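You operate a simulated robot arm through the tools that you are given. There is no shell and no other tool.

The job below is to be done with a simulated robot arm. You get a single attempt, and the scene is never put back.

JOB
Brush the scan plate clean, mount it and scan the cast on it.
Fine: all dust off, plate down on the scanner's peg, brush back where it lay; the cast stays on the plate, the scanner on. Set down upright: wooden brush. What is to be rubbed or washed off counts as gone when no trace of it is left.

It is judged by the outcome, as a careful person would: the job done as asked, and still so three seconds after it is handed in. It fails if anything else is knocked over, pushed out of place, dropped, spilled or broken.

ROBOT AND FRAMES
A 6-joint arm with a two-finger parallel gripper, fixed in place. Base frame: the origin is on the floor under the middle of its stand, x ahead of it, y to its left, z up. Lengths are in m, angles in degrees, forces in N, time in s.
It reaches about 1.066 m from its shoulder. Its first joint turns from -166.0 to 166.0 degrees. Payload 3.91 kg.
The tool frame sits at the grasp point between the pads (the TCP): z along the fingers, y along the line on which they close. The tips reach 0.03 m beyond it. Largest opening 0.11 m; finger width 0.02, thickness 0.01; the body of the gripper, 0.048 by 0.112 m, starts 0.055 m behind the TCP.
Orientation is that of the tool frame in the base frame, as a unit quaternion [w, x, y, z]. With the fingers straight down and closing along the base's y, the tool's x points along the base's -x, its y along +y and its z along -z.

CONTROLS
- The arm moves only by the tool send_rows. Its argument "steps" is text: rows parted by semicolons, each of 7 numbers parted by spaces: the shift along the base's x, y, z in m, then the turn, a rotation vector about the base's x, y, z in degrees, then the gripper command, from -1 (shut) to 1 (fully open), values between in proportion. In form: x y z rx ry rz hand; .... A call has 1 to 20 rows; each row is the pose to reach, as a shift and turn from the pose commanded when the call began. A row lasts 0.2 s, in which the tool goes at most 0.05 m and 8.6 degrees; a call with a longer step from one row to the next is refused whole, and so is a gripper value outside its range. A pose out of reach is approached as far as the arm can. The call stops where the force on the tool passes 40 N (or 10 N more than at its start, if that is more) or the arm is blocked; 0.2 s more then pass. Each finger travels about 0.153 m/s and halts on what it meets, pressing with about 45 N; the grip force reading is that of the motor and also rises with nothing between the fingers. The clock runs only during rows and for 0.2 s after the last one: add rows that repeat a pose to give the fingers time. The reply holds the time, the measured pose of the TCP, the force on the tool along the base axes, the opening and the grip force, in the units named above and with some noise, with the torque about the TCP (base axes, N m) and any sound that the robot's microphone picked up, and new pictures: "pictures" is both (left out), scene, wrist or none.
- Cameras (640 x 400 px; columns grow to the right, rows downward): "scene" is fixed at [0.0488, -0.4981, 1.5675]; the picture's right is [-0.08, -1.00, 0.00], its down [-0.93, 0.07, -0.36] and it looks along [0.36, -0.03, -0.93] (base axes); focal length 366 px, centre (320, 200). "wrist" rides on the gripper at [0.072, 0.017, -0.103] in the tool frame; the picture's right is [-0.23, 0.97, 0.00], its down [-0.76, -0.18, -0.62] and it looks along [-0.61, -0.14, 0.78] (tool axes); focal length 222 px, centre (320, 200).
- pixel_to_xyz(camera, pixels): for up to 12 pixels [column, row] of the newest picture of that camera ("zoom" is the newest enlarged one), the place [x, y, z] in the base frame of the surface seen there, good to about 0.003 m. It takes no simulated time.
- inspect(camera, box): a new picture of the part [left, top, right, bottom] of that camera's present view, enlarged. It takes no simulated time.
- finish_job(): hands the job in; it is judged then, once.

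Unless the task says otherwise, let go and move clear before handing in.

The tools are called after "Emit:" as a command line: name --argument value ..., lists and objects as JSON in quotes. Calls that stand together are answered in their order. send_rows: Moves the arm, as the interface text tells. Its arguments: {"type":"object","properties":{"steps":{"type":"string"},"pictures":{"type":"string","enum":["both","scene","wrist","none"]}},"required":["steps"]} The other tools are called the same way: pixel_to_xyz (camera, pixels) gives the place of the surface under pixels of a picture; inspect (camera, box) takes an enlarged picture of a part of a camera's view; finish_job () hands the job in.

At the start:

```text
time: 0.0
ee_pos: [0.2246, -0.3772, 1.1923]
orientation: [0.0, 0.0, 1.0, -0.001]
force: [0.2, -0.4, 0.4]
ft_torque: [-0.01, -0.01, 0.02]
opening: 0.1098
finger_force: 0.0
```

scene: 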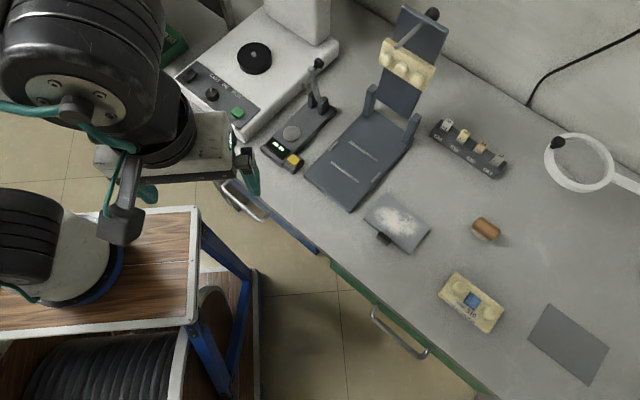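
wrist: 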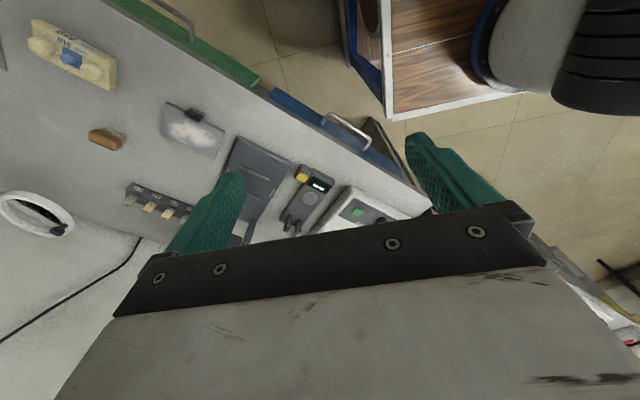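

The scene shows a dusty plate near (398,222), a wooden brush near (486,229), a cast near (471,302), and a scanner with a black peg near (254,58) and a green button near (238,112). I'll enlarge these areas before I move anything.

Emit:
inspect --camera "scene" --box '[340, 170, 520, 280]'

Emit:
inspect --camera "scene" --box '[160, 0, 360, 180]'

Emit:
inspect --camera "scene" --box '[420, 250, 620, 390]'

Emit:
inspect --camera "scene" --box '[300, 0, 520, 210]'

Emit:
pixel_to_xyz --camera "scene" --pixels '[[398, 222], [486, 229], [471, 302], [254, 58], [238, 112], [293, 160], [568, 344], [384, 240], [360, 215], [430, 235], [292, 134], [450, 200]]'

```text
3.56 times, centred on (430, 225) of scene
```

zoom: 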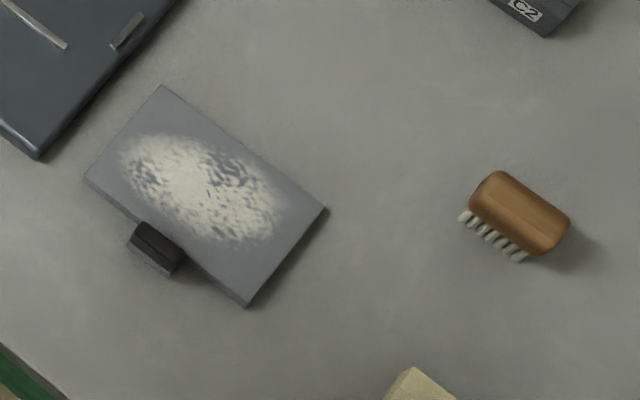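

```text
2.22 times, centred on (260, 90) of scene
```

zoom: 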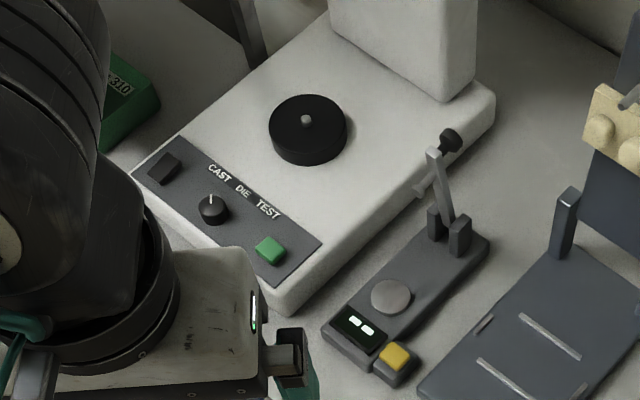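

```text
2.86 times, centred on (520, 320) of scene
```

zoom: 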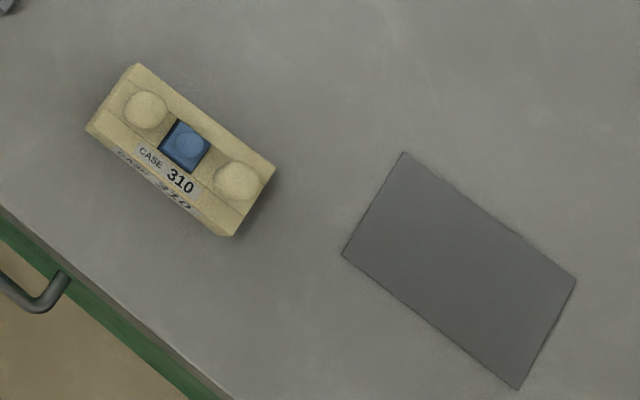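

```text
1.90 times, centred on (410, 105) of scene
```

zoom: 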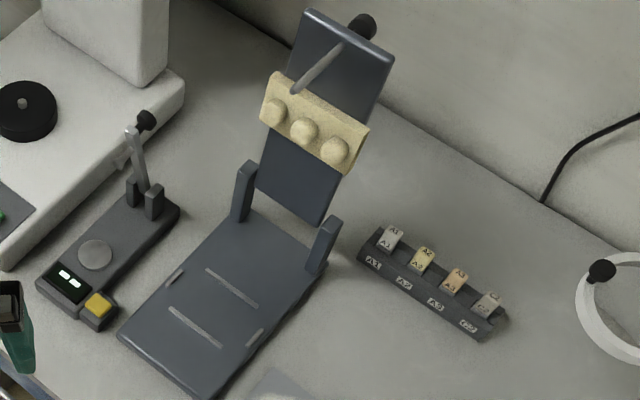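

```text
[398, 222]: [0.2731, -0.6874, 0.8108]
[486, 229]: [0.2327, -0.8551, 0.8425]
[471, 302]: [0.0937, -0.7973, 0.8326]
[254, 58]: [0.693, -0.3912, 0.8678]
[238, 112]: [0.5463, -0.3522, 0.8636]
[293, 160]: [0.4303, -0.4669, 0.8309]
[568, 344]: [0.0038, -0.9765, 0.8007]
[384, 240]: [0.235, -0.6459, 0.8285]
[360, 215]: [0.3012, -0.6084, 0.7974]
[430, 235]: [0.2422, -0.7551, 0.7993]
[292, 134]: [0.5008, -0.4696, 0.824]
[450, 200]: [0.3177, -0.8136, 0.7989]
```

The panel shows a dark rocker, a knob and a green button. I need to read the knob setting and the labels, so I'll zoom in closer on the scanner panel, the plate and the cast.

Emit:
inspect --camera "scene" --box '[190, 60, 270, 130]'

Emit:
inspect --camera "scene" --box '[160, 0, 240, 70]'

Emit:
inspect --camera "scene" --box '[230, 30, 290, 80]'

Emit:
inspect --camera "scene" --box '[360, 185, 440, 255]'

Emit:
inspect --camera "scene" --box '[430, 260, 510, 340]'

Emit:
inspect --camera "wrist" --box '[0, 0, 440, 240]'

```text
5.71 times, centred on (230, 95) of scene
```

zoom: 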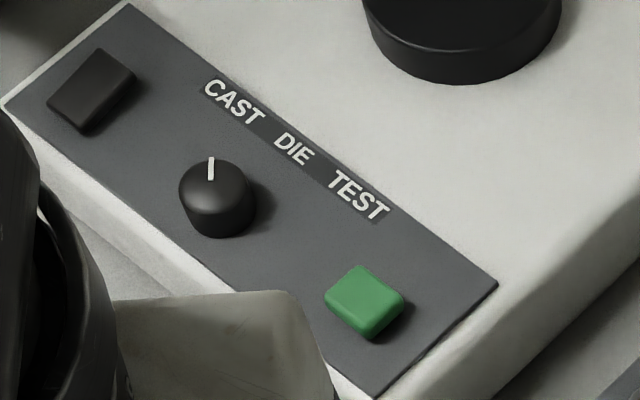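

```text
5.71 times, centred on (200, 35) of scene
```

zoom: 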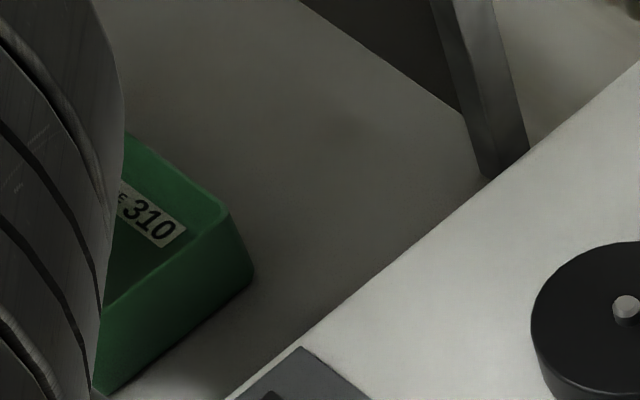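

```text
8.00 times, centred on (260, 55) of scene
```

zoom: 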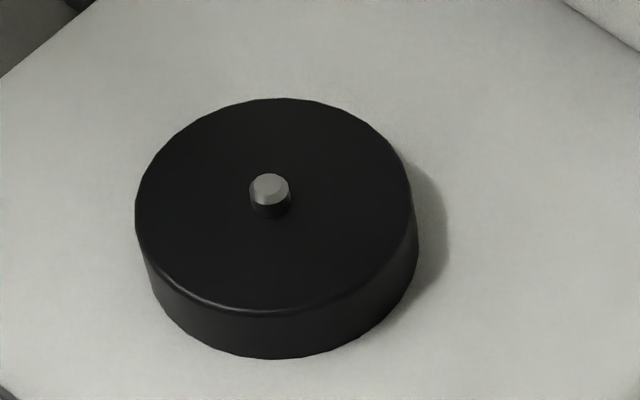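

```text
5.71 times, centred on (400, 220) of scene
```

zoom: 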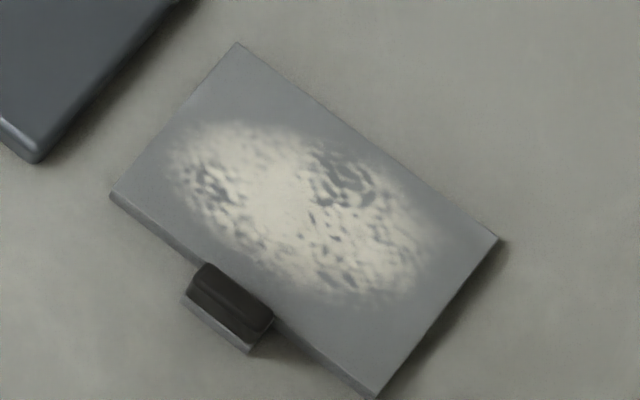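

```text
5.00 times, centred on (470, 300) of scene
```

zoom: 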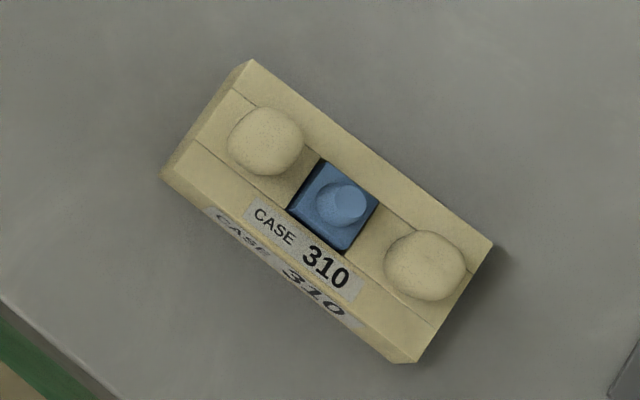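

```text
1.45 times, centred on (220, 120) of wrist
```

zoom: 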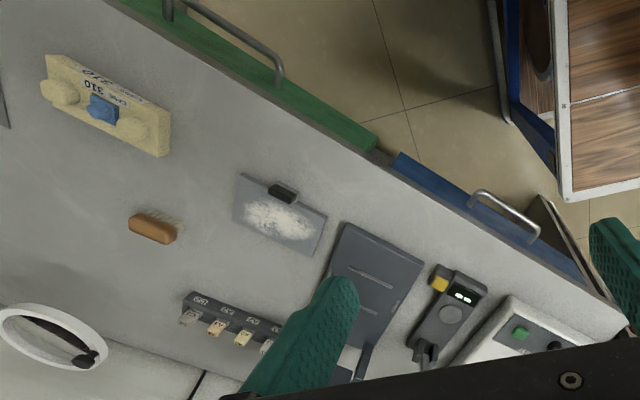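

The knob pointer at zoom (211,168) seems to point at CAST, and the plate's dark handle is on its near edge. Next I'll measure the plate geometry accurately from an enlarged picture.

Emit:
inspect --camera "scene" --box '[360, 185, 440, 255]'

Emit:
pixel_to_xyz --camera "zoom" --pixels '[[239, 48], [490, 238], [374, 390], [118, 193], [300, 210], [205, 270], [268, 318], [235, 290], [225, 325], [195, 285], [245, 340], [60, 300]]'

```text
5.71 times, centred on (400, 220) of scene
```

zoom: 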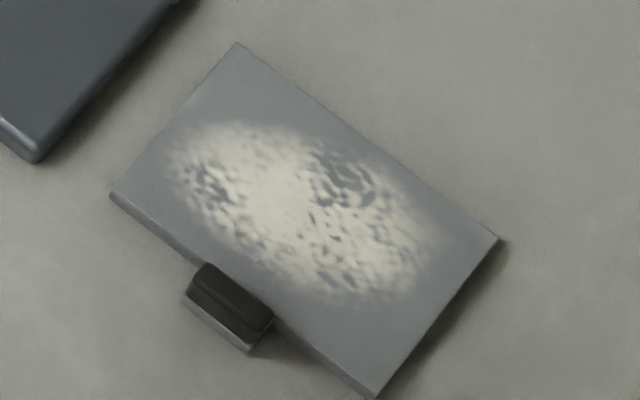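

```text
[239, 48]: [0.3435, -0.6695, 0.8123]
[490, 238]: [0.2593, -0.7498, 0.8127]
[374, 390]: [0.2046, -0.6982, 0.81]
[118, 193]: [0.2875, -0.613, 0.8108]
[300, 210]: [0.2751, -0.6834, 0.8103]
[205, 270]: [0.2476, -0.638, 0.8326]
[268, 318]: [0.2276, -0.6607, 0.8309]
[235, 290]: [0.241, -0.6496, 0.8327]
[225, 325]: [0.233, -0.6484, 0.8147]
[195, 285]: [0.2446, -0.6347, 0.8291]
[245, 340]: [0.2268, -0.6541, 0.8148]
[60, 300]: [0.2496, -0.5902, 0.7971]
```

The plate measures about 0.12 × 0.08 m, centred near (0.274,-0.683), with its long axis at roughly 44°. I'll measure the brush, the cast and the peg the same way.

Emit:
inspect --camera "scene" --box '[455, 205, 515, 250]'

Emit:
pixel_to_xyz --camera "zoom" --pixels '[[320, 200], [250, 160], [400, 240], [300, 140], [420, 200], [200, 190], [280, 250], [340, 280], [230, 220], [240, 140], [390, 270], [520, 300]]'

```text
8.89 times, centred on (485, 228) of scene
```

zoom: 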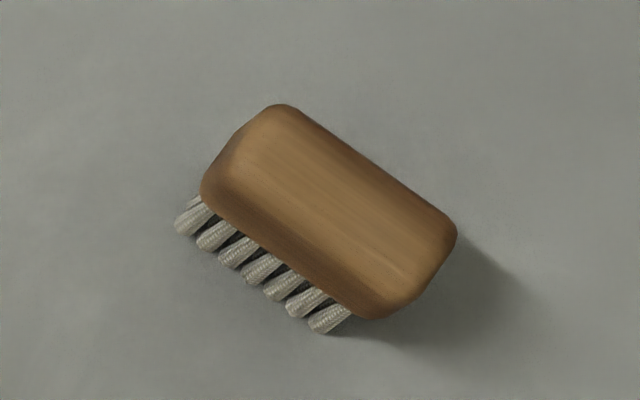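

```text
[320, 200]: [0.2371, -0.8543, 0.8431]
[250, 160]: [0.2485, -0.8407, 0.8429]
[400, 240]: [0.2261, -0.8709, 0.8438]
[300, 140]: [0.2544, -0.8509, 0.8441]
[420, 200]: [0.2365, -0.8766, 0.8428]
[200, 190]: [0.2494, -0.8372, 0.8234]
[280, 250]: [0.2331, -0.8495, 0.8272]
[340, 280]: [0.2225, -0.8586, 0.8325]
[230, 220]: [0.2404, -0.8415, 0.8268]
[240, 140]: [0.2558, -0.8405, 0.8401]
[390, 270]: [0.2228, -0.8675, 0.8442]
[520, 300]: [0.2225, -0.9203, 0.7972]
```

The brush stands bristles down, with its wood top at z≈0.844, centred near (0.238,-0.858). Cast and peg next.

Emit:
inspect --camera "scene" --box '[430, 260, 510, 340]'

Emit:
pixel_to_xyz --camera "zoom" --pixels '[[250, 64], [488, 245], [415, 355], [168, 175], [265, 138], [425, 262], [343, 205], [310, 250], [300, 180], [380, 345], [185, 200], [395, 230]]'

Emit:
inspect --camera "scene" --box '[230, 30, 290, 80]'

Emit:
pixel_to_xyz --camera "zoom" --pixels '[[269, 185], [269, 212], [150, 205], [395, 205], [275, 110], [270, 300], [200, 150], [350, 260], [480, 300], [100, 150], [280, 150], [269, 240]]'

```text
5.00 times, centred on (470, 300) of scene
```

zoom: 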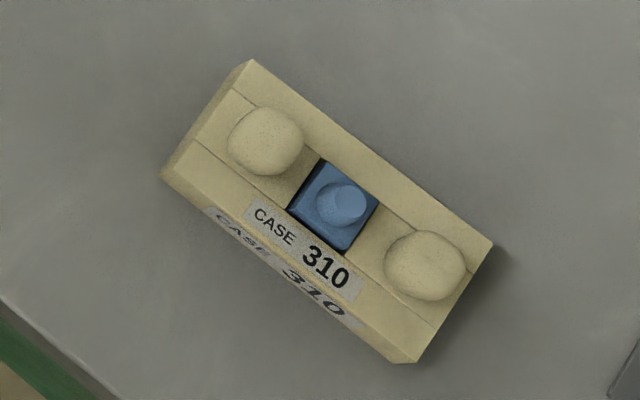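

```text
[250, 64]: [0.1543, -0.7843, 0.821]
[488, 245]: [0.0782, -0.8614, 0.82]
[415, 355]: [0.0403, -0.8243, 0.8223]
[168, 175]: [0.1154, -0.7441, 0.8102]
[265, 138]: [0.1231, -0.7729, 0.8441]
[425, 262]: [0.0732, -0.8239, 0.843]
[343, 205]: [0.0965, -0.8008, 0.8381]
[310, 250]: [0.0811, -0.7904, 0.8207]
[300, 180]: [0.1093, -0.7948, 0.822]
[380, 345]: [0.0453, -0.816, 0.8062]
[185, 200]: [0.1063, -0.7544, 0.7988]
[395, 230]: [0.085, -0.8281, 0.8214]
```

```text
8.00 times, centred on (260, 55) of scene
```

zoom: 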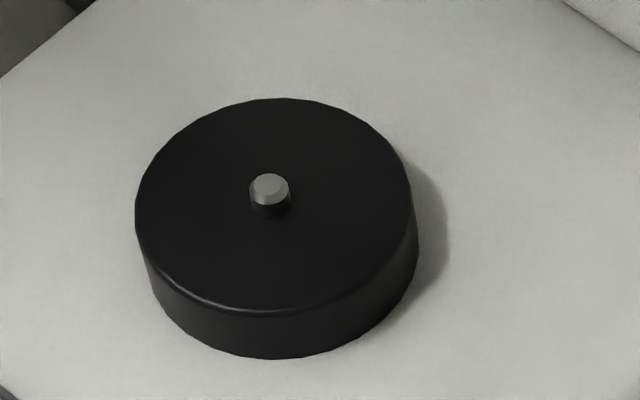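

```text
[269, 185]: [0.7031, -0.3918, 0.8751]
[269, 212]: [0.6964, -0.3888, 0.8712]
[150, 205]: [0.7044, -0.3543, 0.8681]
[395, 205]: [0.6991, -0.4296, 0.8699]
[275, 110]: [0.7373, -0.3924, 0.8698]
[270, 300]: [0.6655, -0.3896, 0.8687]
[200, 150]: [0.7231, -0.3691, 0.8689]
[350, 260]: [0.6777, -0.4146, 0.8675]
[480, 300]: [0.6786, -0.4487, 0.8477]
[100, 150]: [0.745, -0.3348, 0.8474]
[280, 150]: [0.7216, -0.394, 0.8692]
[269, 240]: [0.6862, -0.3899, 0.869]
```

The disc top is at z≈0.869 with its centre near (0.701,-0.391), and the cast base is about 0.108 × 0.053 m at the same yaw as the plate. Before moving I'll check the heights of the tall things nearby.

Emit:
pixel_to_xyz --camera "scene" --pixels '[[432, 12], [415, 30], [408, 62], [370, 92], [412, 120], [318, 64], [300, 20], [325, 40], [280, 40], [580, 140], [610, 180], [468, 145]]'

Emit:
pixel_to_xyz --camera "scene" --pixels '[[193, 75], [212, 95], [238, 111], [180, 72], [262, 130], [320, 280], [250, 170], [340, 45], [250, 140], [200, 60], [230, 30], [175, 50]]'

```text
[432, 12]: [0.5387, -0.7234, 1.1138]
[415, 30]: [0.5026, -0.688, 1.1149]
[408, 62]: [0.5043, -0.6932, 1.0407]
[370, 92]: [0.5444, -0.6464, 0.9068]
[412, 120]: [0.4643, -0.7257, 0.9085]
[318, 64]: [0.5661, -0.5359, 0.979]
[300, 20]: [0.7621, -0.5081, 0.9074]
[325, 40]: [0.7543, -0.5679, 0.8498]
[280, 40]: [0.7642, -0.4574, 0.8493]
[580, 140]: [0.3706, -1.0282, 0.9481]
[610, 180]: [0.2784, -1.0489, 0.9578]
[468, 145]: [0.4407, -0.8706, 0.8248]
```

```text
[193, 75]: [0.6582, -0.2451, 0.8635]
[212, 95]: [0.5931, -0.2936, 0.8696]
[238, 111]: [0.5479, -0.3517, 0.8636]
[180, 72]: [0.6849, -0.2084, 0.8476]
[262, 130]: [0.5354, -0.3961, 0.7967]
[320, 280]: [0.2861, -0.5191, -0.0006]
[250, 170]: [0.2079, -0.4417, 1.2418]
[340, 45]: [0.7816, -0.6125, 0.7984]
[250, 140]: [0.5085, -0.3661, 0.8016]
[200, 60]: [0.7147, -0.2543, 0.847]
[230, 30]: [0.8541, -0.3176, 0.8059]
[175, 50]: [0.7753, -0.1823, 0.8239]
```

The tall obstacles are the articulator (top z≈1.115 near (0.52,-0.70)) and the scanner tower. The path to the brush is clear, so I'll move above it and turn the hand 45° to match its yaw.

Emit:
send_rows --steps "0.001 -0.040 -0.016 0 0 3.75 1; 0.002 -0.080 -0.032 0 0 7.5 1; 0.003 -0.120 -0.048 0 0 11.25 1; 0.004 -0.160 -0.064 0 0 15 1; 0.005 -0.200 -0.080 0 0 18.75 1; 0.006 -0.240 -0.096 0 0 22.5 1; 0.008 -0.280 -0.112 0 0 26.25 1; 0.009 -0.320 -0.128 0 0 30 1; 0.010 -0.360 -0.144 0 0 33.75 1; 0.011 -0.400 -0.160 0 0 37.5 1; 0.012 -0.440 -0.176 0 0 41.25 1; 0.0134 -0.481 -0.192 0 0 45 1; 0.0134 -0.481 -0.192 0 0 45 1"

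```text
time: 2.8
ee_pos: [0.2378, -0.8573, 1.0005]
orientation: [0.0, -0.382, 0.924, 0.0]
force: [0.5, -0.7, 0.3]
ft_torque: [0.0, 0.03, 0.01]
opening: 0.11
finger_force: 0.1
```

scene: 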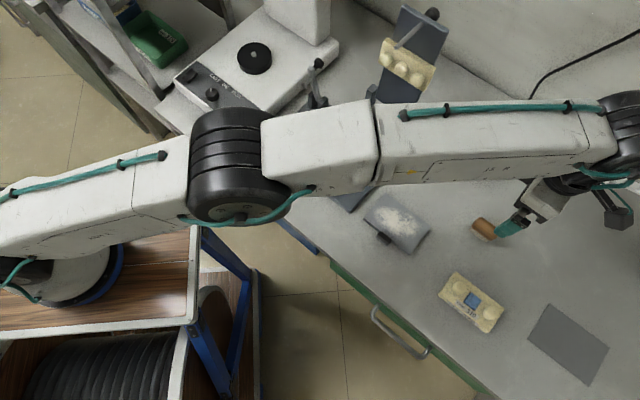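
wrist: 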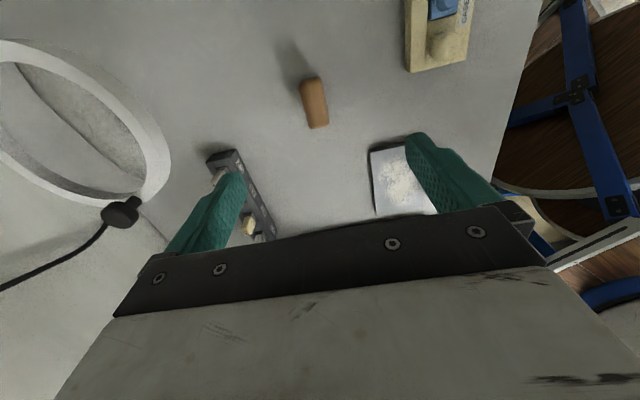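

The hand is above the brush, which appears at (313,102) in the wrist view. I'll enlarge it to get its exact centre and yaw.

Emit:
inspect --camera "wrist" --box '[270, 60, 350, 140]'

Emit:
pixel_to_xyz --camera "zoom" --pixels '[[260, 110], [320, 110], [360, 320], [290, 320], [300, 200], [320, 260], [250, 150], [355, 280], [340, 130], [290, 95], [330, 330], [200, 200]]'

```text
5.00 times, centred on (310, 100) of wrist
```

zoom: 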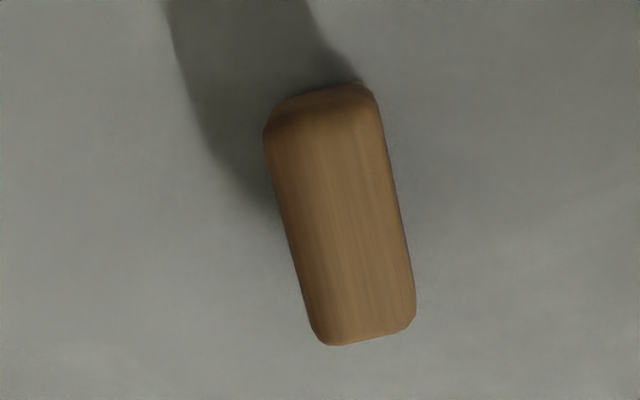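

```text
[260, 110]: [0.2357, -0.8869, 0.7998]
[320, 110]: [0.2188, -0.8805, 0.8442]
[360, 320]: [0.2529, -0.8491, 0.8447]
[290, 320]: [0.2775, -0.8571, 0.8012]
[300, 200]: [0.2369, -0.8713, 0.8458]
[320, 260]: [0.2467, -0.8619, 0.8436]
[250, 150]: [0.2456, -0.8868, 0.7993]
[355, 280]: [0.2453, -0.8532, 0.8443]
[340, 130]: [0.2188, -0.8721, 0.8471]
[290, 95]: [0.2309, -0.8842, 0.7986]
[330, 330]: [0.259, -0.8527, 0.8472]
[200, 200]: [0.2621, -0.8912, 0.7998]
```

The brush top is seen clearly from this angle. I'll query the inner edge points to fix its outline.

Emit:
pixel_to_xyz --camera "zoom" --pixels '[[280, 130], [368, 105], [408, 310], [322, 328], [274, 160], [302, 280], [386, 180], [400, 240], [325, 92], [365, 335], [337, 210], [290, 200]]'

```text
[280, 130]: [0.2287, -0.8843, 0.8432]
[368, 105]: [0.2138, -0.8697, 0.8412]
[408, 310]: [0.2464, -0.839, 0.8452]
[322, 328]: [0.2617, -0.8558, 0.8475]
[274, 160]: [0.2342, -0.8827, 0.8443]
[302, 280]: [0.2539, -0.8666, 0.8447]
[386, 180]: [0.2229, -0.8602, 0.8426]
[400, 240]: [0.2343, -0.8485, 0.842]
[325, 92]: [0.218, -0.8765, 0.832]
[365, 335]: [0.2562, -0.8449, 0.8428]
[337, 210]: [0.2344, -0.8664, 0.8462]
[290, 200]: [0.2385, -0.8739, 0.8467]
```

The brush top is centred at about (0.238,-0.862) with its long axis at 42–45°, so the hand yaw matches. I'll descend so the fingertips sit level with the underside of the wood (TCP z≈0.853) and close.

Emit:
send_rows --steps "0 -0.003 -0.045 0 0 -1 1; 0 -0.003 -0.09 0 0 -1 1; 0 -0.003 -0.125 0 0 -1 1; 0 -0.003 -0.1475 0 0 -1 1; 0 -0.003 -0.1475 0 0 -1 0; 0 -0.003 -0.1475 0 0 -1 -1; 0 -0.003 -0.1475 0 0 -1 -1; 0 -0.003 -0.1475 0 0 -1 -1"

```text
time: 4.6
ee_pos: [0.2386, -0.8608, 0.8524]
orientation: [-0.001, -0.375, 0.927, 0.0]
force: [0.2, -0.3, -0.1]
ft_torque: [0.02, 0.01, -0.04]
opening: 0.0248
finger_force: 45.4
```

scene: 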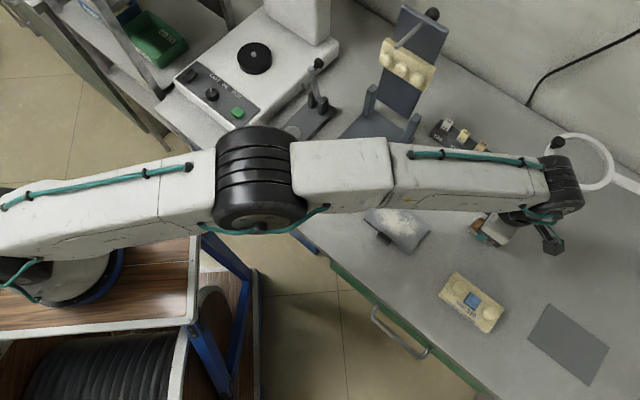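
wrist: 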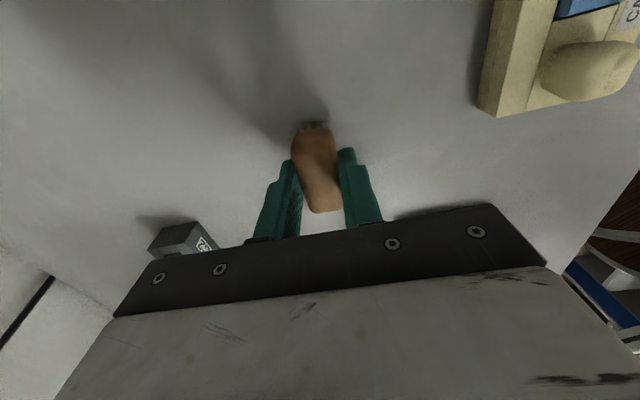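

The brush is gripped (opening 0.0248, force 45 N). I'll lift it, carry it above the far-left end of the plate and turn −90°, so its long side spans the plate and the strokes can run along the plate's length, clear of the handle.

Emit:
send_rows --steps "0 0 0.03 0 0 0 -1; 0 0 0.07 0 0 0 -1; 0 0 0.11 0 0 0 -1; 0.006 0.019 0.11 0 0 -8.2 -1; 0.012 0.038 0.11 0 0 -16.4 -1; 0.018 0.057 0.11 0 0 -24.6 -1; 0.025 0.076 0.11 0 0 -32.7 -1; 0.031 0.095 0.11 0 0 -40.9 -1; 0.037 0.114 0.11 0 0 -49.1 -1; 0.043 0.133 0.11 0 0 -57.3 -1; 0.049 0.152 0.11 0 0 -65.5 -1; 0.056 0.171 0.11 0 0 -73.6 -1; 0.062 0.190 0.11 0 0 -81.8 -1; 0.069 0.209 0.11 0 0 -90 -1; 0.069 0.209 0.11 0 0 -90 -1"

```text
time: 7.8
ee_pos: [0.3068, -0.6511, 0.9615]
orientation: [0.0, 0.392, 0.92, 0.0]
force: [0.3, -0.4, -0.7]
ft_torque: [-0.02, 0.0, -0.06]
opening: 0.0247
finger_force: 44.8
```

scene: 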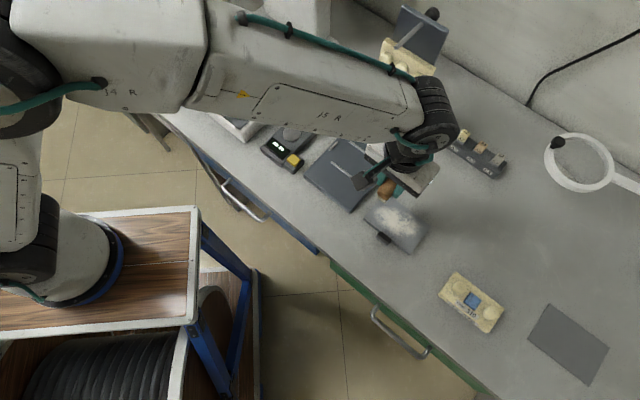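
wrist: 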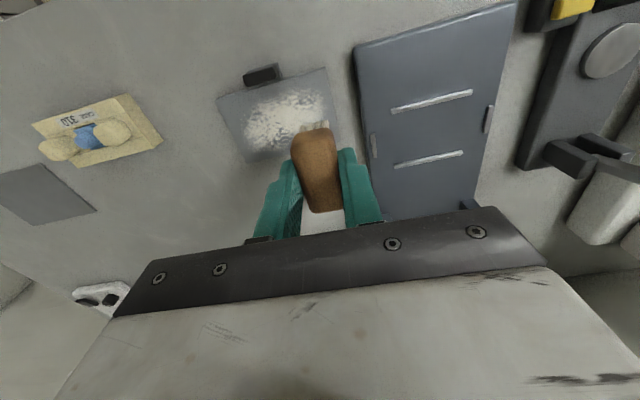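

The brush hangs above the plate end and the wrist camera sees the plate and handle. I'll enlarge that view to measure the handle and confirm the plate outline.

Emit:
inspect --camera "wrist" --box '[200, 50, 360, 170]'

Emit:
pixel_to_xyz --camera "zoom" --pixels '[[70, 170], [508, 75], [170, 50], [315, 80], [190, 125], [325, 95], [250, 65], [240, 110], [560, 330], [150, 400], [90, 260], [540, 200]]'

```text
3.33 times, centred on (280, 110) of wrist
```

zoom: 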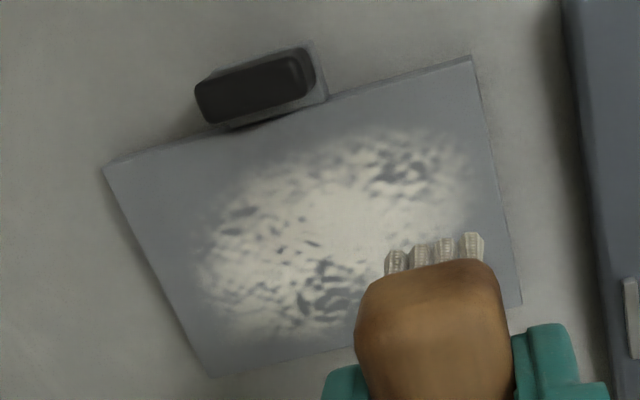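

```text
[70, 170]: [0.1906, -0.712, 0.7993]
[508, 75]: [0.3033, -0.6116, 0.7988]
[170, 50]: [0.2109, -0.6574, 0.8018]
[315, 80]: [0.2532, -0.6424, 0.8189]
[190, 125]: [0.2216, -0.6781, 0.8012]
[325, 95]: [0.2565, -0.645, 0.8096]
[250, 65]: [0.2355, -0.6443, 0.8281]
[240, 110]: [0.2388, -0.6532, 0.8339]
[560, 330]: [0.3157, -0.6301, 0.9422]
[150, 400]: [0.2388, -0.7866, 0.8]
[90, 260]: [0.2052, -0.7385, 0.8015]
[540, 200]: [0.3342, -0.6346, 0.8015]
```

The handle sits on a tab just outside the plate's front edge. I'll take the plate corners and handle faces from this view.

Emit:
pixel_to_xyz --camera "zoom" --pixels '[[110, 170], [469, 64], [517, 302], [213, 370], [200, 92], [298, 55], [305, 92], [210, 118], [305, 48], [322, 95], [230, 150], [300, 150]]'

Emit:
pixel_to_xyz --camera "wrist" --pixels '[[360, 100], [375, 120], [357, 50], [420, 130], [470, 60], [375, 145], [487, 120], [500, 20]]'

```text
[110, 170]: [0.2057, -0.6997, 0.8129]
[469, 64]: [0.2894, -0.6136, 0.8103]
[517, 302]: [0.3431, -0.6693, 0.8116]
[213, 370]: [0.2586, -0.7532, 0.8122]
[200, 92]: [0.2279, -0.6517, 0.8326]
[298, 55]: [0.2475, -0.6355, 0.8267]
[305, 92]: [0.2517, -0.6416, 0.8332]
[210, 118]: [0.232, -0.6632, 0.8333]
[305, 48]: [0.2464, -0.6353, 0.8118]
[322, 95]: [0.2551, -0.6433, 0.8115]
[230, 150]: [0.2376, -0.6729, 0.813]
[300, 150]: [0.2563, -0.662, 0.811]
```

```text
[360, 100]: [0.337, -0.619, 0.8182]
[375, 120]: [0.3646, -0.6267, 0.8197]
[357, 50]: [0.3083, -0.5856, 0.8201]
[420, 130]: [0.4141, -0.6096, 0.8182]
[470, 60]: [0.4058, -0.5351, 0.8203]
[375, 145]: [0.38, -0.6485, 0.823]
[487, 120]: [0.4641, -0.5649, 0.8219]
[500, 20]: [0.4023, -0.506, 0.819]
```

The plate is at 45°, centred at (0.274,-0.683), with its top at z≈0.8115, and the handle spans s≈0.044–0.055 in front of it. I'll lower the brush gently onto the plate end and read the contact force.

Emit:
send_rows --steps "0 0 -0.045 0 0 0 -1; 0 0 -0.083 0 0 0 -1; 0 0 -0.092 0 0 0 -1; 0 0 -0.095 0 0 0 -1; 0 0 -0.097 0 0 0 -1"

```text
time: 9.0
ee_pos: [0.3051, -0.6503, 0.8647]
orientation: [0.0, 0.391, 0.92, 0.0]
force: [-0.4, -0.4, -0.9]
ft_torque: [0.0, 0.0, -0.01]
opening: 0.0247
finger_force: 44.4
```

scene: 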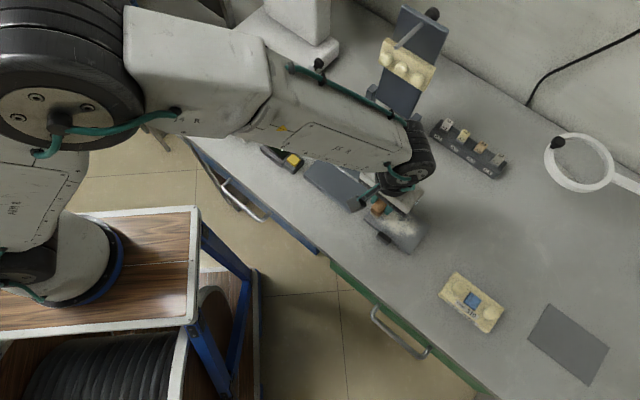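
wrist: 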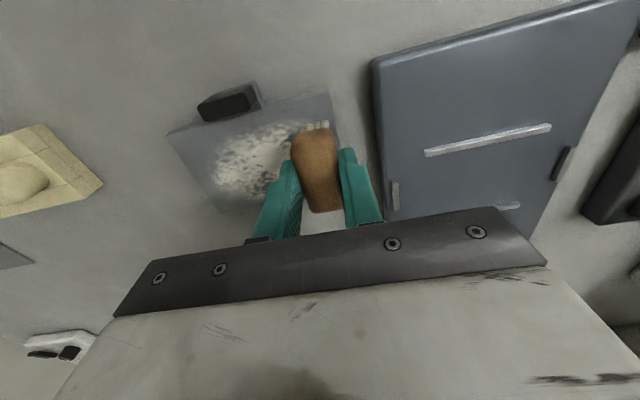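

There's no clear contact yet (force z −0.9 N). I'll keep lowering in 1 mm steps.

Emit:
send_rows --steps "0 0 -0.001 0 0 0 -1; 0 0 -0.002 0 0 0 -1; 0 0 -0.003 0 0 0 -1" --pictures "wrist"

```text
time: 9.8
ee_pos: [0.3069, -0.6519, 0.8633]
orientation: [0.001, 0.39, 0.921, -0.001]
force: [-0.1, 2.4, 14.1]
ft_torque: [0.2, 0.05, 0.0]
opening: 0.0248
finger_force: 45.7
```

wrist: 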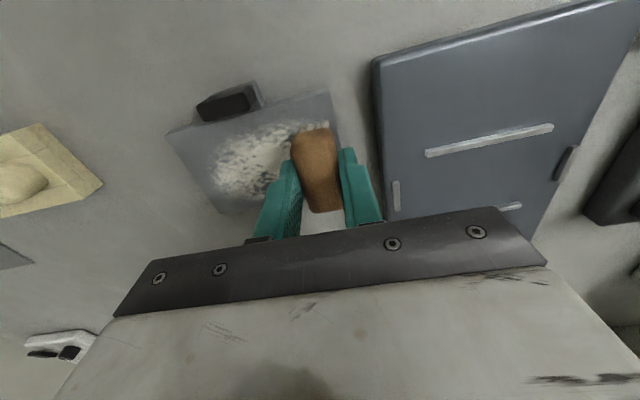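

Contact is 14 N. I'll ease up slightly and make the first slow stroke along the plate toward its right-hand end.

Emit:
send_rows --steps "0 0 0.0005 0 0 0 -1; -0.0085 -0.0085 0.0005 0 0 0 -1; -0.017 -0.017 0.0005 0 0 0 -1; -0.0255 -0.0255 0.0005 0 0 0 -1; -0.034 -0.034 0.0005 0 0 0 -1; -0.0425 -0.0425 0.0005 0 0 0 -1; -0.051 -0.051 0.0005 0 0 0 -1; -0.0595 -0.0595 0.0005 0 0 0 -1; -0.068 -0.068 0.0005 0 0 0 -1; -0.075 -0.075 0.0005 0 0 0 -1"

```text
time: 12.0
ee_pos: [0.2321, -0.7273, 0.8635]
orientation: [-0.001, 0.391, 0.921, 0.0]
force: [2.4, 2.2, 11.2]
ft_torque: [0.18, -0.11, -0.03]
opening: 0.0247
finger_force: 45.0
```

scene: 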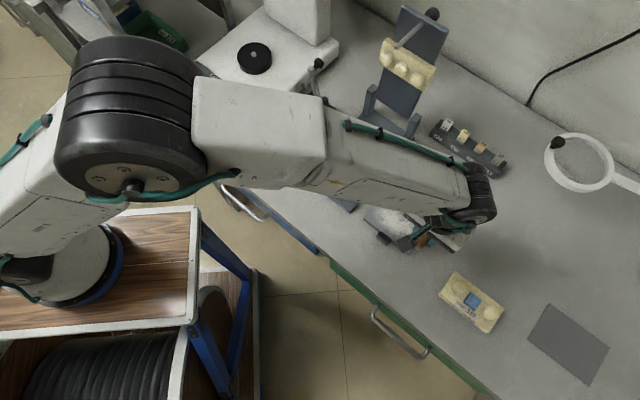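
wrist: 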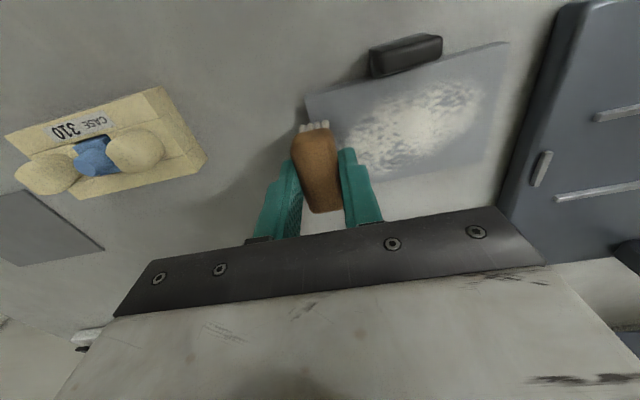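

The stroke ran with about 11 N of contact and the plate stayed put. I'll zoom in to see how much dust is left.

Emit:
inspect --camera "wrist" --box '[300, 30, 520, 190]'

Emit:
inspect --camera "scene" --box '[360, 185, 440, 255]'

```text
2.50 times, centred on (410, 110) of wrist
```

zoom: 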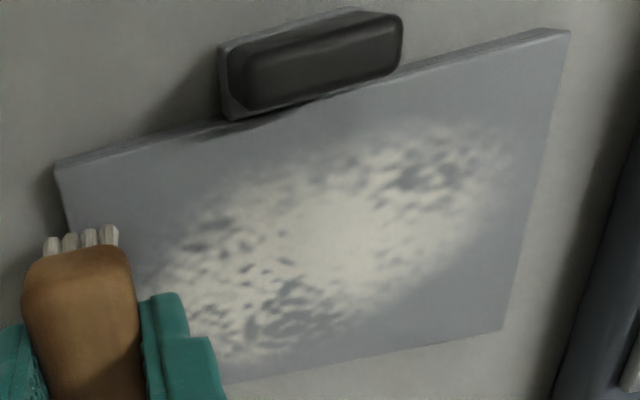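

```text
5.71 times, centred on (400, 220) of scene
```

zoom: 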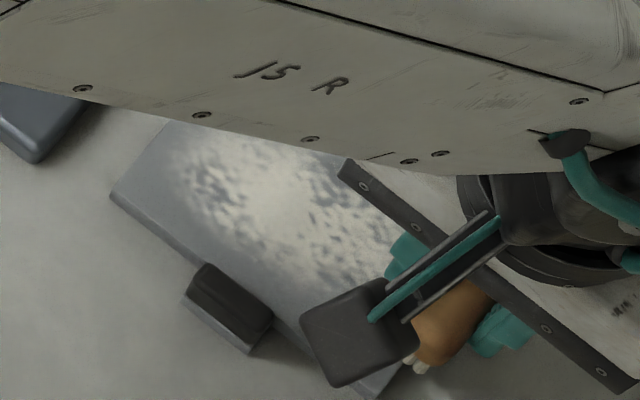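

The dust looks slightly thinner but is still there, so it needs repeated rubbing. I'll stroke back on the handle side, then forward on the far side, covering the full width.

Emit:
send_rows --steps "-0.004 0.010 0 0 0 0 -1; 0.007 0.021 0 0 0 0 -1; 0.018 0.032 0 0 0 0 -1; 0.029 0.043 0 0 0 0 -1; 0.040 0.054 0 0 0 0 -1; 0.051 0.065 0 0 0 0 -1; 0.062 0.076 0 0 0 0 -1; 0.068 0.082 0 0 0 0 -1; 0.076 0.074 0 0 0 0 -1; 0.084 0.066 0 0 0 0 -1; 0.073 0.055 0 0 0 0 -1; 0.062 0.044 0 0 0 0 -1; 0.051 0.033 0 0 0 0 -1; 0.040 0.022 0 0 0 0 -1; 0.029 0.011 0 0 0 0 -1; 0.018 0.000 0 0 0 0 -1; 0.009 -0.009 0 0 0 0 -1"

Emit:
inspect --camera "wrist" --box '[300, 30, 520, 190]'

```text
time: 14.0
ee_pos: [0.3035, -0.6482, 0.8641]
orientation: [-0.001, 0.39, 0.921, 0.001]
force: [-1.8, -1.7, 11.5]
ft_torque: [-0.09, 0.02, -0.01]
opening: 0.0247
finger_force: 44.8
stopped in row 9: the force on the tool passed its limit at 40 N (the readings are from after the stop); the commanded pose is now the measured one
```

scene: 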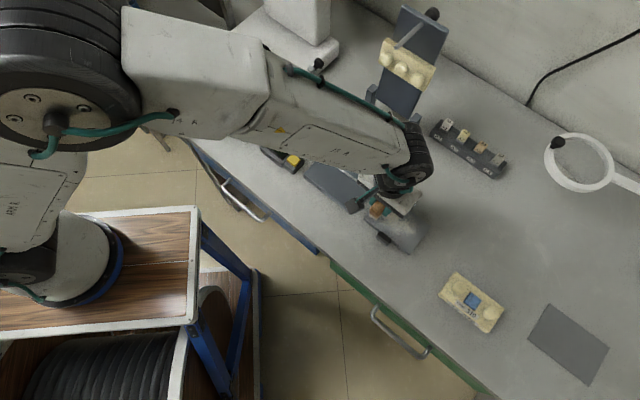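
wrist: 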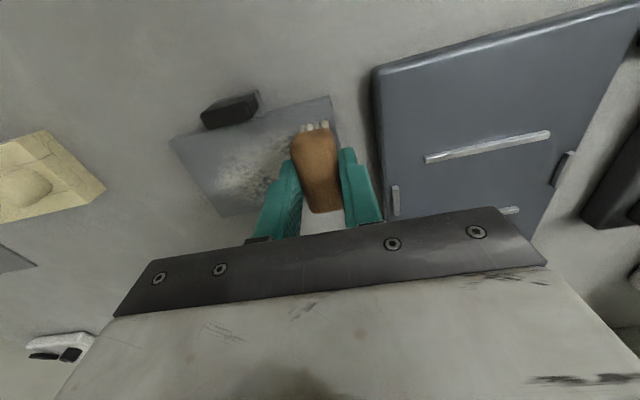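

```text
2.50 times, centred on (410, 110) of wrist
```

zoom: 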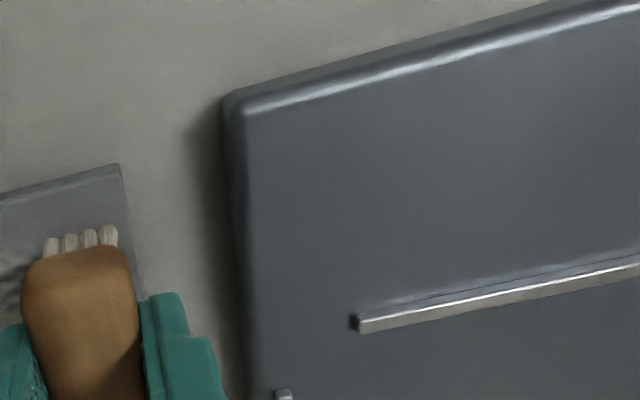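

The dust is much thinner after that stroke, and the arm stopped on a short force spike at the turn. I'll lift slightly and check whether the plate has shifted.

Emit:
send_rows --steps "0 0 0.01 0 0 0 -1; 0.012 -0.012 0.03 0 0 0 -1; 0.012 -0.012 0.03 0 0 0 -1"

Emit:
inspect --camera "wrist" --box '[150, 60, 400, 220]'

Emit:
inspect --camera "scene" --box '[360, 185, 440, 255]'

```text
time: 14.8
ee_pos: [0.3149, -0.6598, 0.8922]
orientation: [-0.001, 0.39, 0.921, 0.002]
force: [0.4, 0.3, 0.1]
ft_torque: [-0.04, 0.0, 0.01]
opening: 0.0247
finger_force: 44.8
```

scene: 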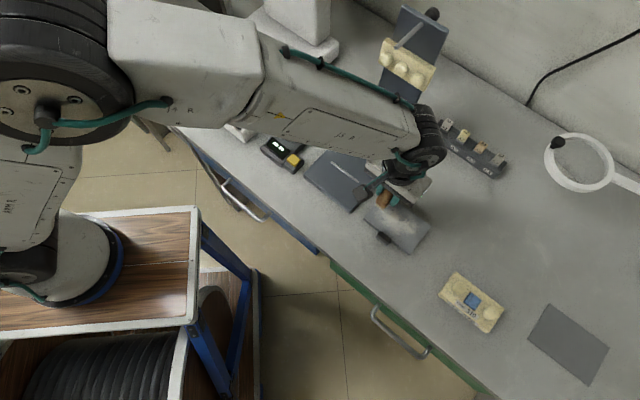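
wrist: 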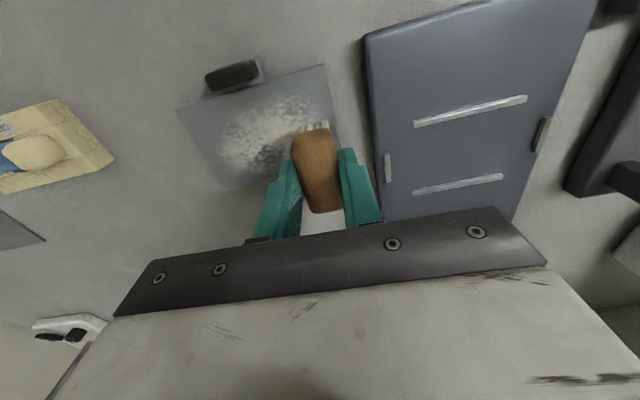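

```text
2.50 times, centred on (275, 140) of wrist
```

zoom: 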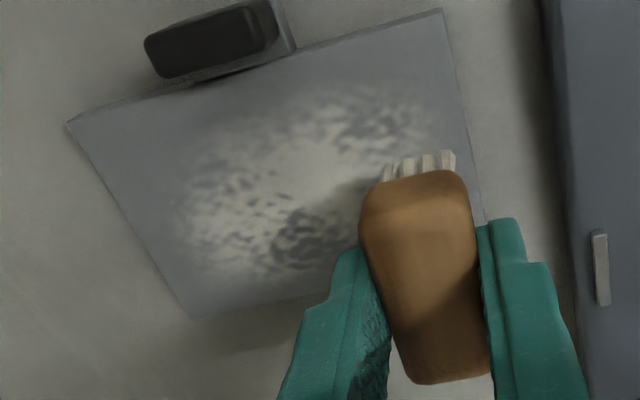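

```text
5.71 times, centred on (400, 220) of scene
```

zoom: 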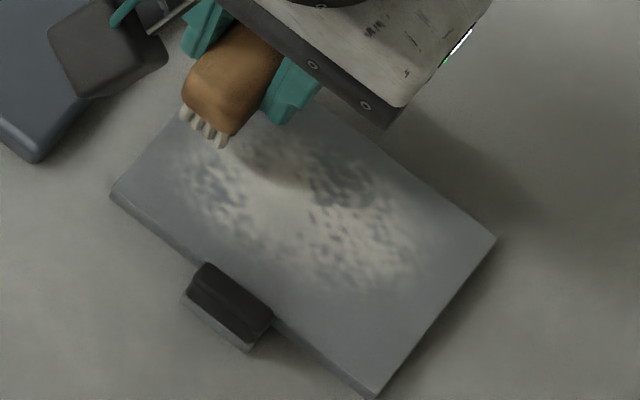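

The plate hasn't moved and the dust is fading evenly. I'll lower the brush again on the far side and make several slower there-and-back strokes.

Emit:
send_rows --steps "0 0 -0.022 0 0 0 -1; 0 0 -0.028 0 0 0 -1; 0 0 -0.030 0 0 0 -1; -0.008 -0.008 -0.030 0 0 0 -1; -0.018 -0.018 -0.030 0 0 0 -1; -0.028 -0.028 -0.030 0 0 0 -1; -0.038 -0.038 -0.030 0 0 0 -1; -0.048 -0.048 -0.030 0 0 0 -1; -0.058 -0.058 -0.030 0 0 0 -1; -0.068 -0.068 -0.030 0 0 0 -1; -0.073 -0.073 -0.030 0 0 0 -1; -0.073 -0.073 -0.030 0 0 0 -1"

Emit:
inspect --camera "wrist" --box '[280, 10, 530, 190]'

```text
time: 17.4
ee_pos: [0.2422, -0.734, 0.8625]
orientation: [-0.001, 0.391, 0.921, 0.0]
force: [6.4, 4.6, 27.6]
ft_torque: [0.23, -0.43, 0.05]
opening: 0.0248
finger_force: 44.8
```

scene: 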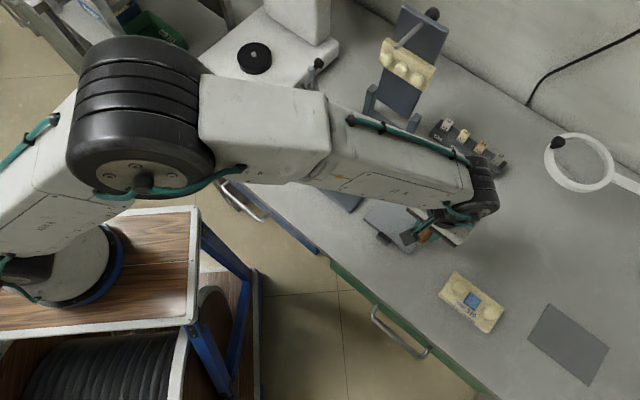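
wrist: 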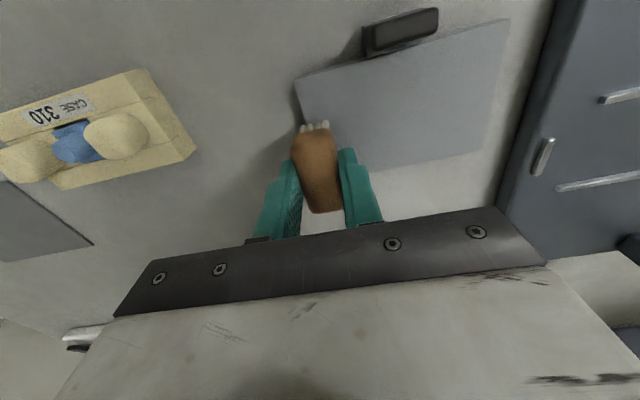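

```text
2.22 times, centred on (405, 100) of wrist
```

zoom: 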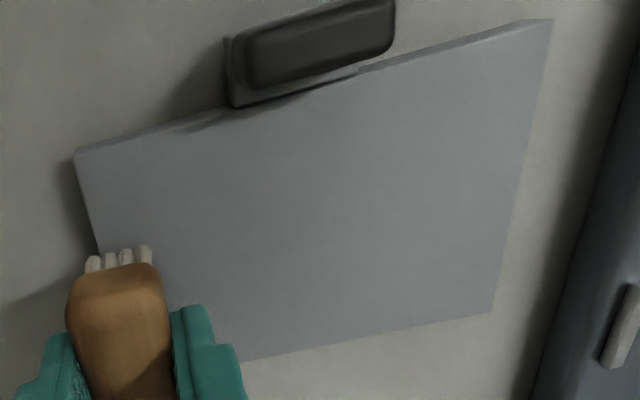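

The plate now looks clean in the wrist zoom. I'll lift the brush well clear and inspect the whole plate surface for any trace.

Emit:
send_rows --steps "0 0 0.02 0 0 0 -1; -0.02 -0.03 0.06 0 0 0 -1; -0.04 -0.06 0.10 0 0 0 -1; -0.05 -0.09 0.12 0 0 0 -1; -0.05 -0.09 0.12 0 0 0 -1"

Emit:
inspect --camera "scene" --box '[360, 185, 440, 255]'

Emit:
inspect --camera "wrist" --box '[300, 30, 520, 190]'

```text
refused: row 2 steps farther than a row can; nothing moved
```

```text
5.71 times, centred on (400, 220) of scene
```

zoom: 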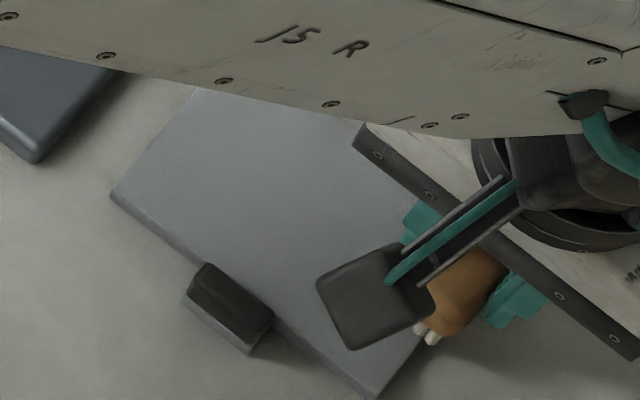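

```text
2.50 times, centred on (410, 110) of wrist
```

zoom: 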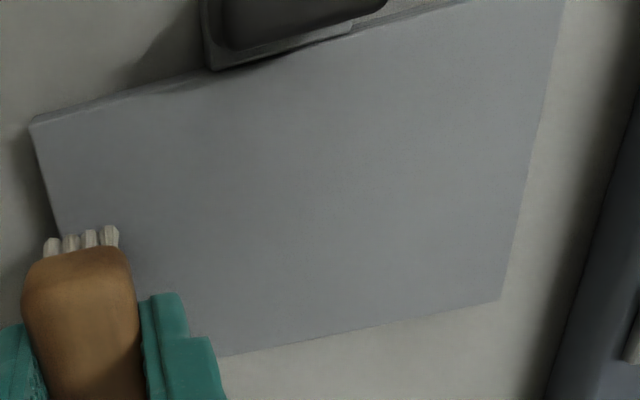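

That lift was refused because one step was too long, and nothing moved. I'll raise the brush straight up in smaller steps and look again.

Emit:
send_rows --steps "0 0 0.02 0 0 0 -1; 0 0 0.06 0 0 0 -1; 0 -0.03 0.09 0 0 0 -1; 0 -0.07 0.105 0 0 0 -1; 0 -0.07 0.105 0 0 0 -1"

Emit:
inspect --camera "scene" --box '[360, 185, 440, 255]'

Emit:
inspect --camera "wrist" --box '[320, 60, 540, 220]'

```text
time: 18.6
ee_pos: [0.2452, -0.8032, 0.9681]
orientation: [-0.001, 0.39, 0.921, 0.002]
force: [0.1, 0.9, 0.1]
ft_torque: [0.0, 0.02, -0.03]
opening: 0.0247
finger_force: 45.6
```

scene: 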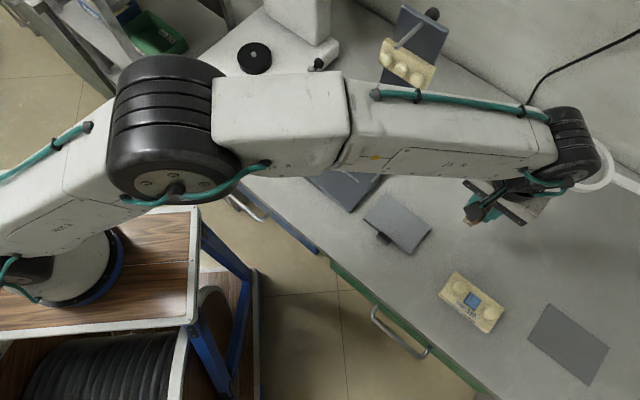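
wrist: 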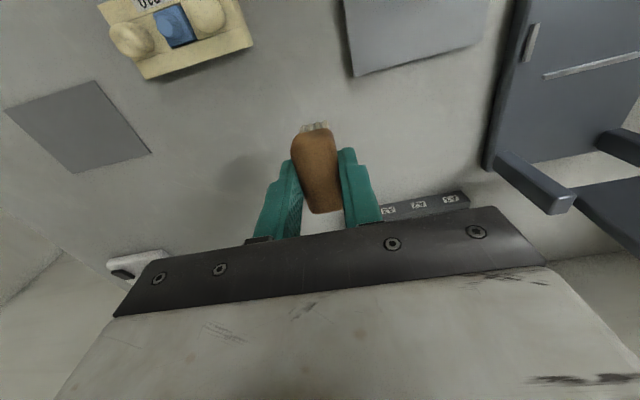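

```text
5.71 times, centred on (400, 220) of scene
```

zoom: 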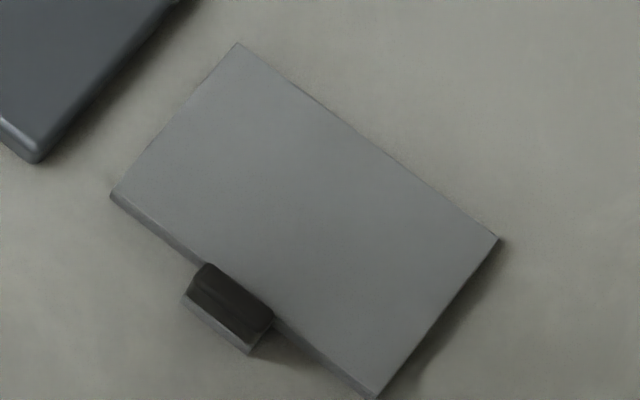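

```text
2.50 times, centred on (430, 140) of wrist
```

zoom: 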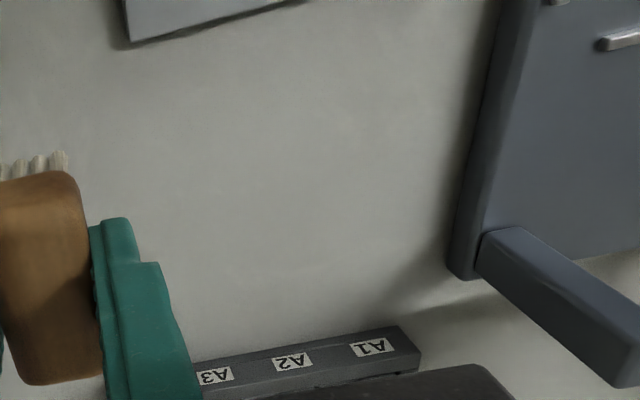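

The plate appears fully clean. I'll take one tighter zoom of its surface before putting the brush back.

Emit:
inspect --camera "scene" --box '[378, 203, 420, 240]'

```text
10.81 times, centred on (399, 222) of scene
```

zoom: 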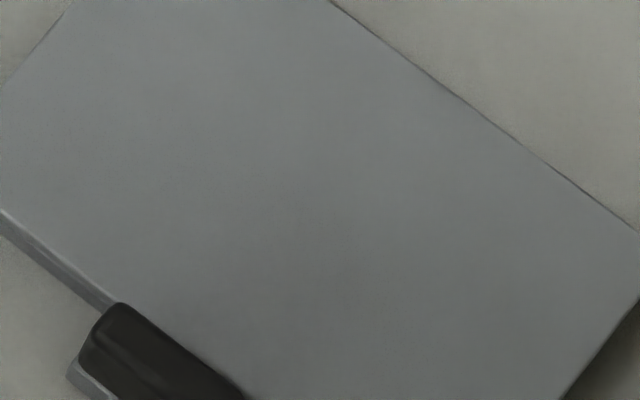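

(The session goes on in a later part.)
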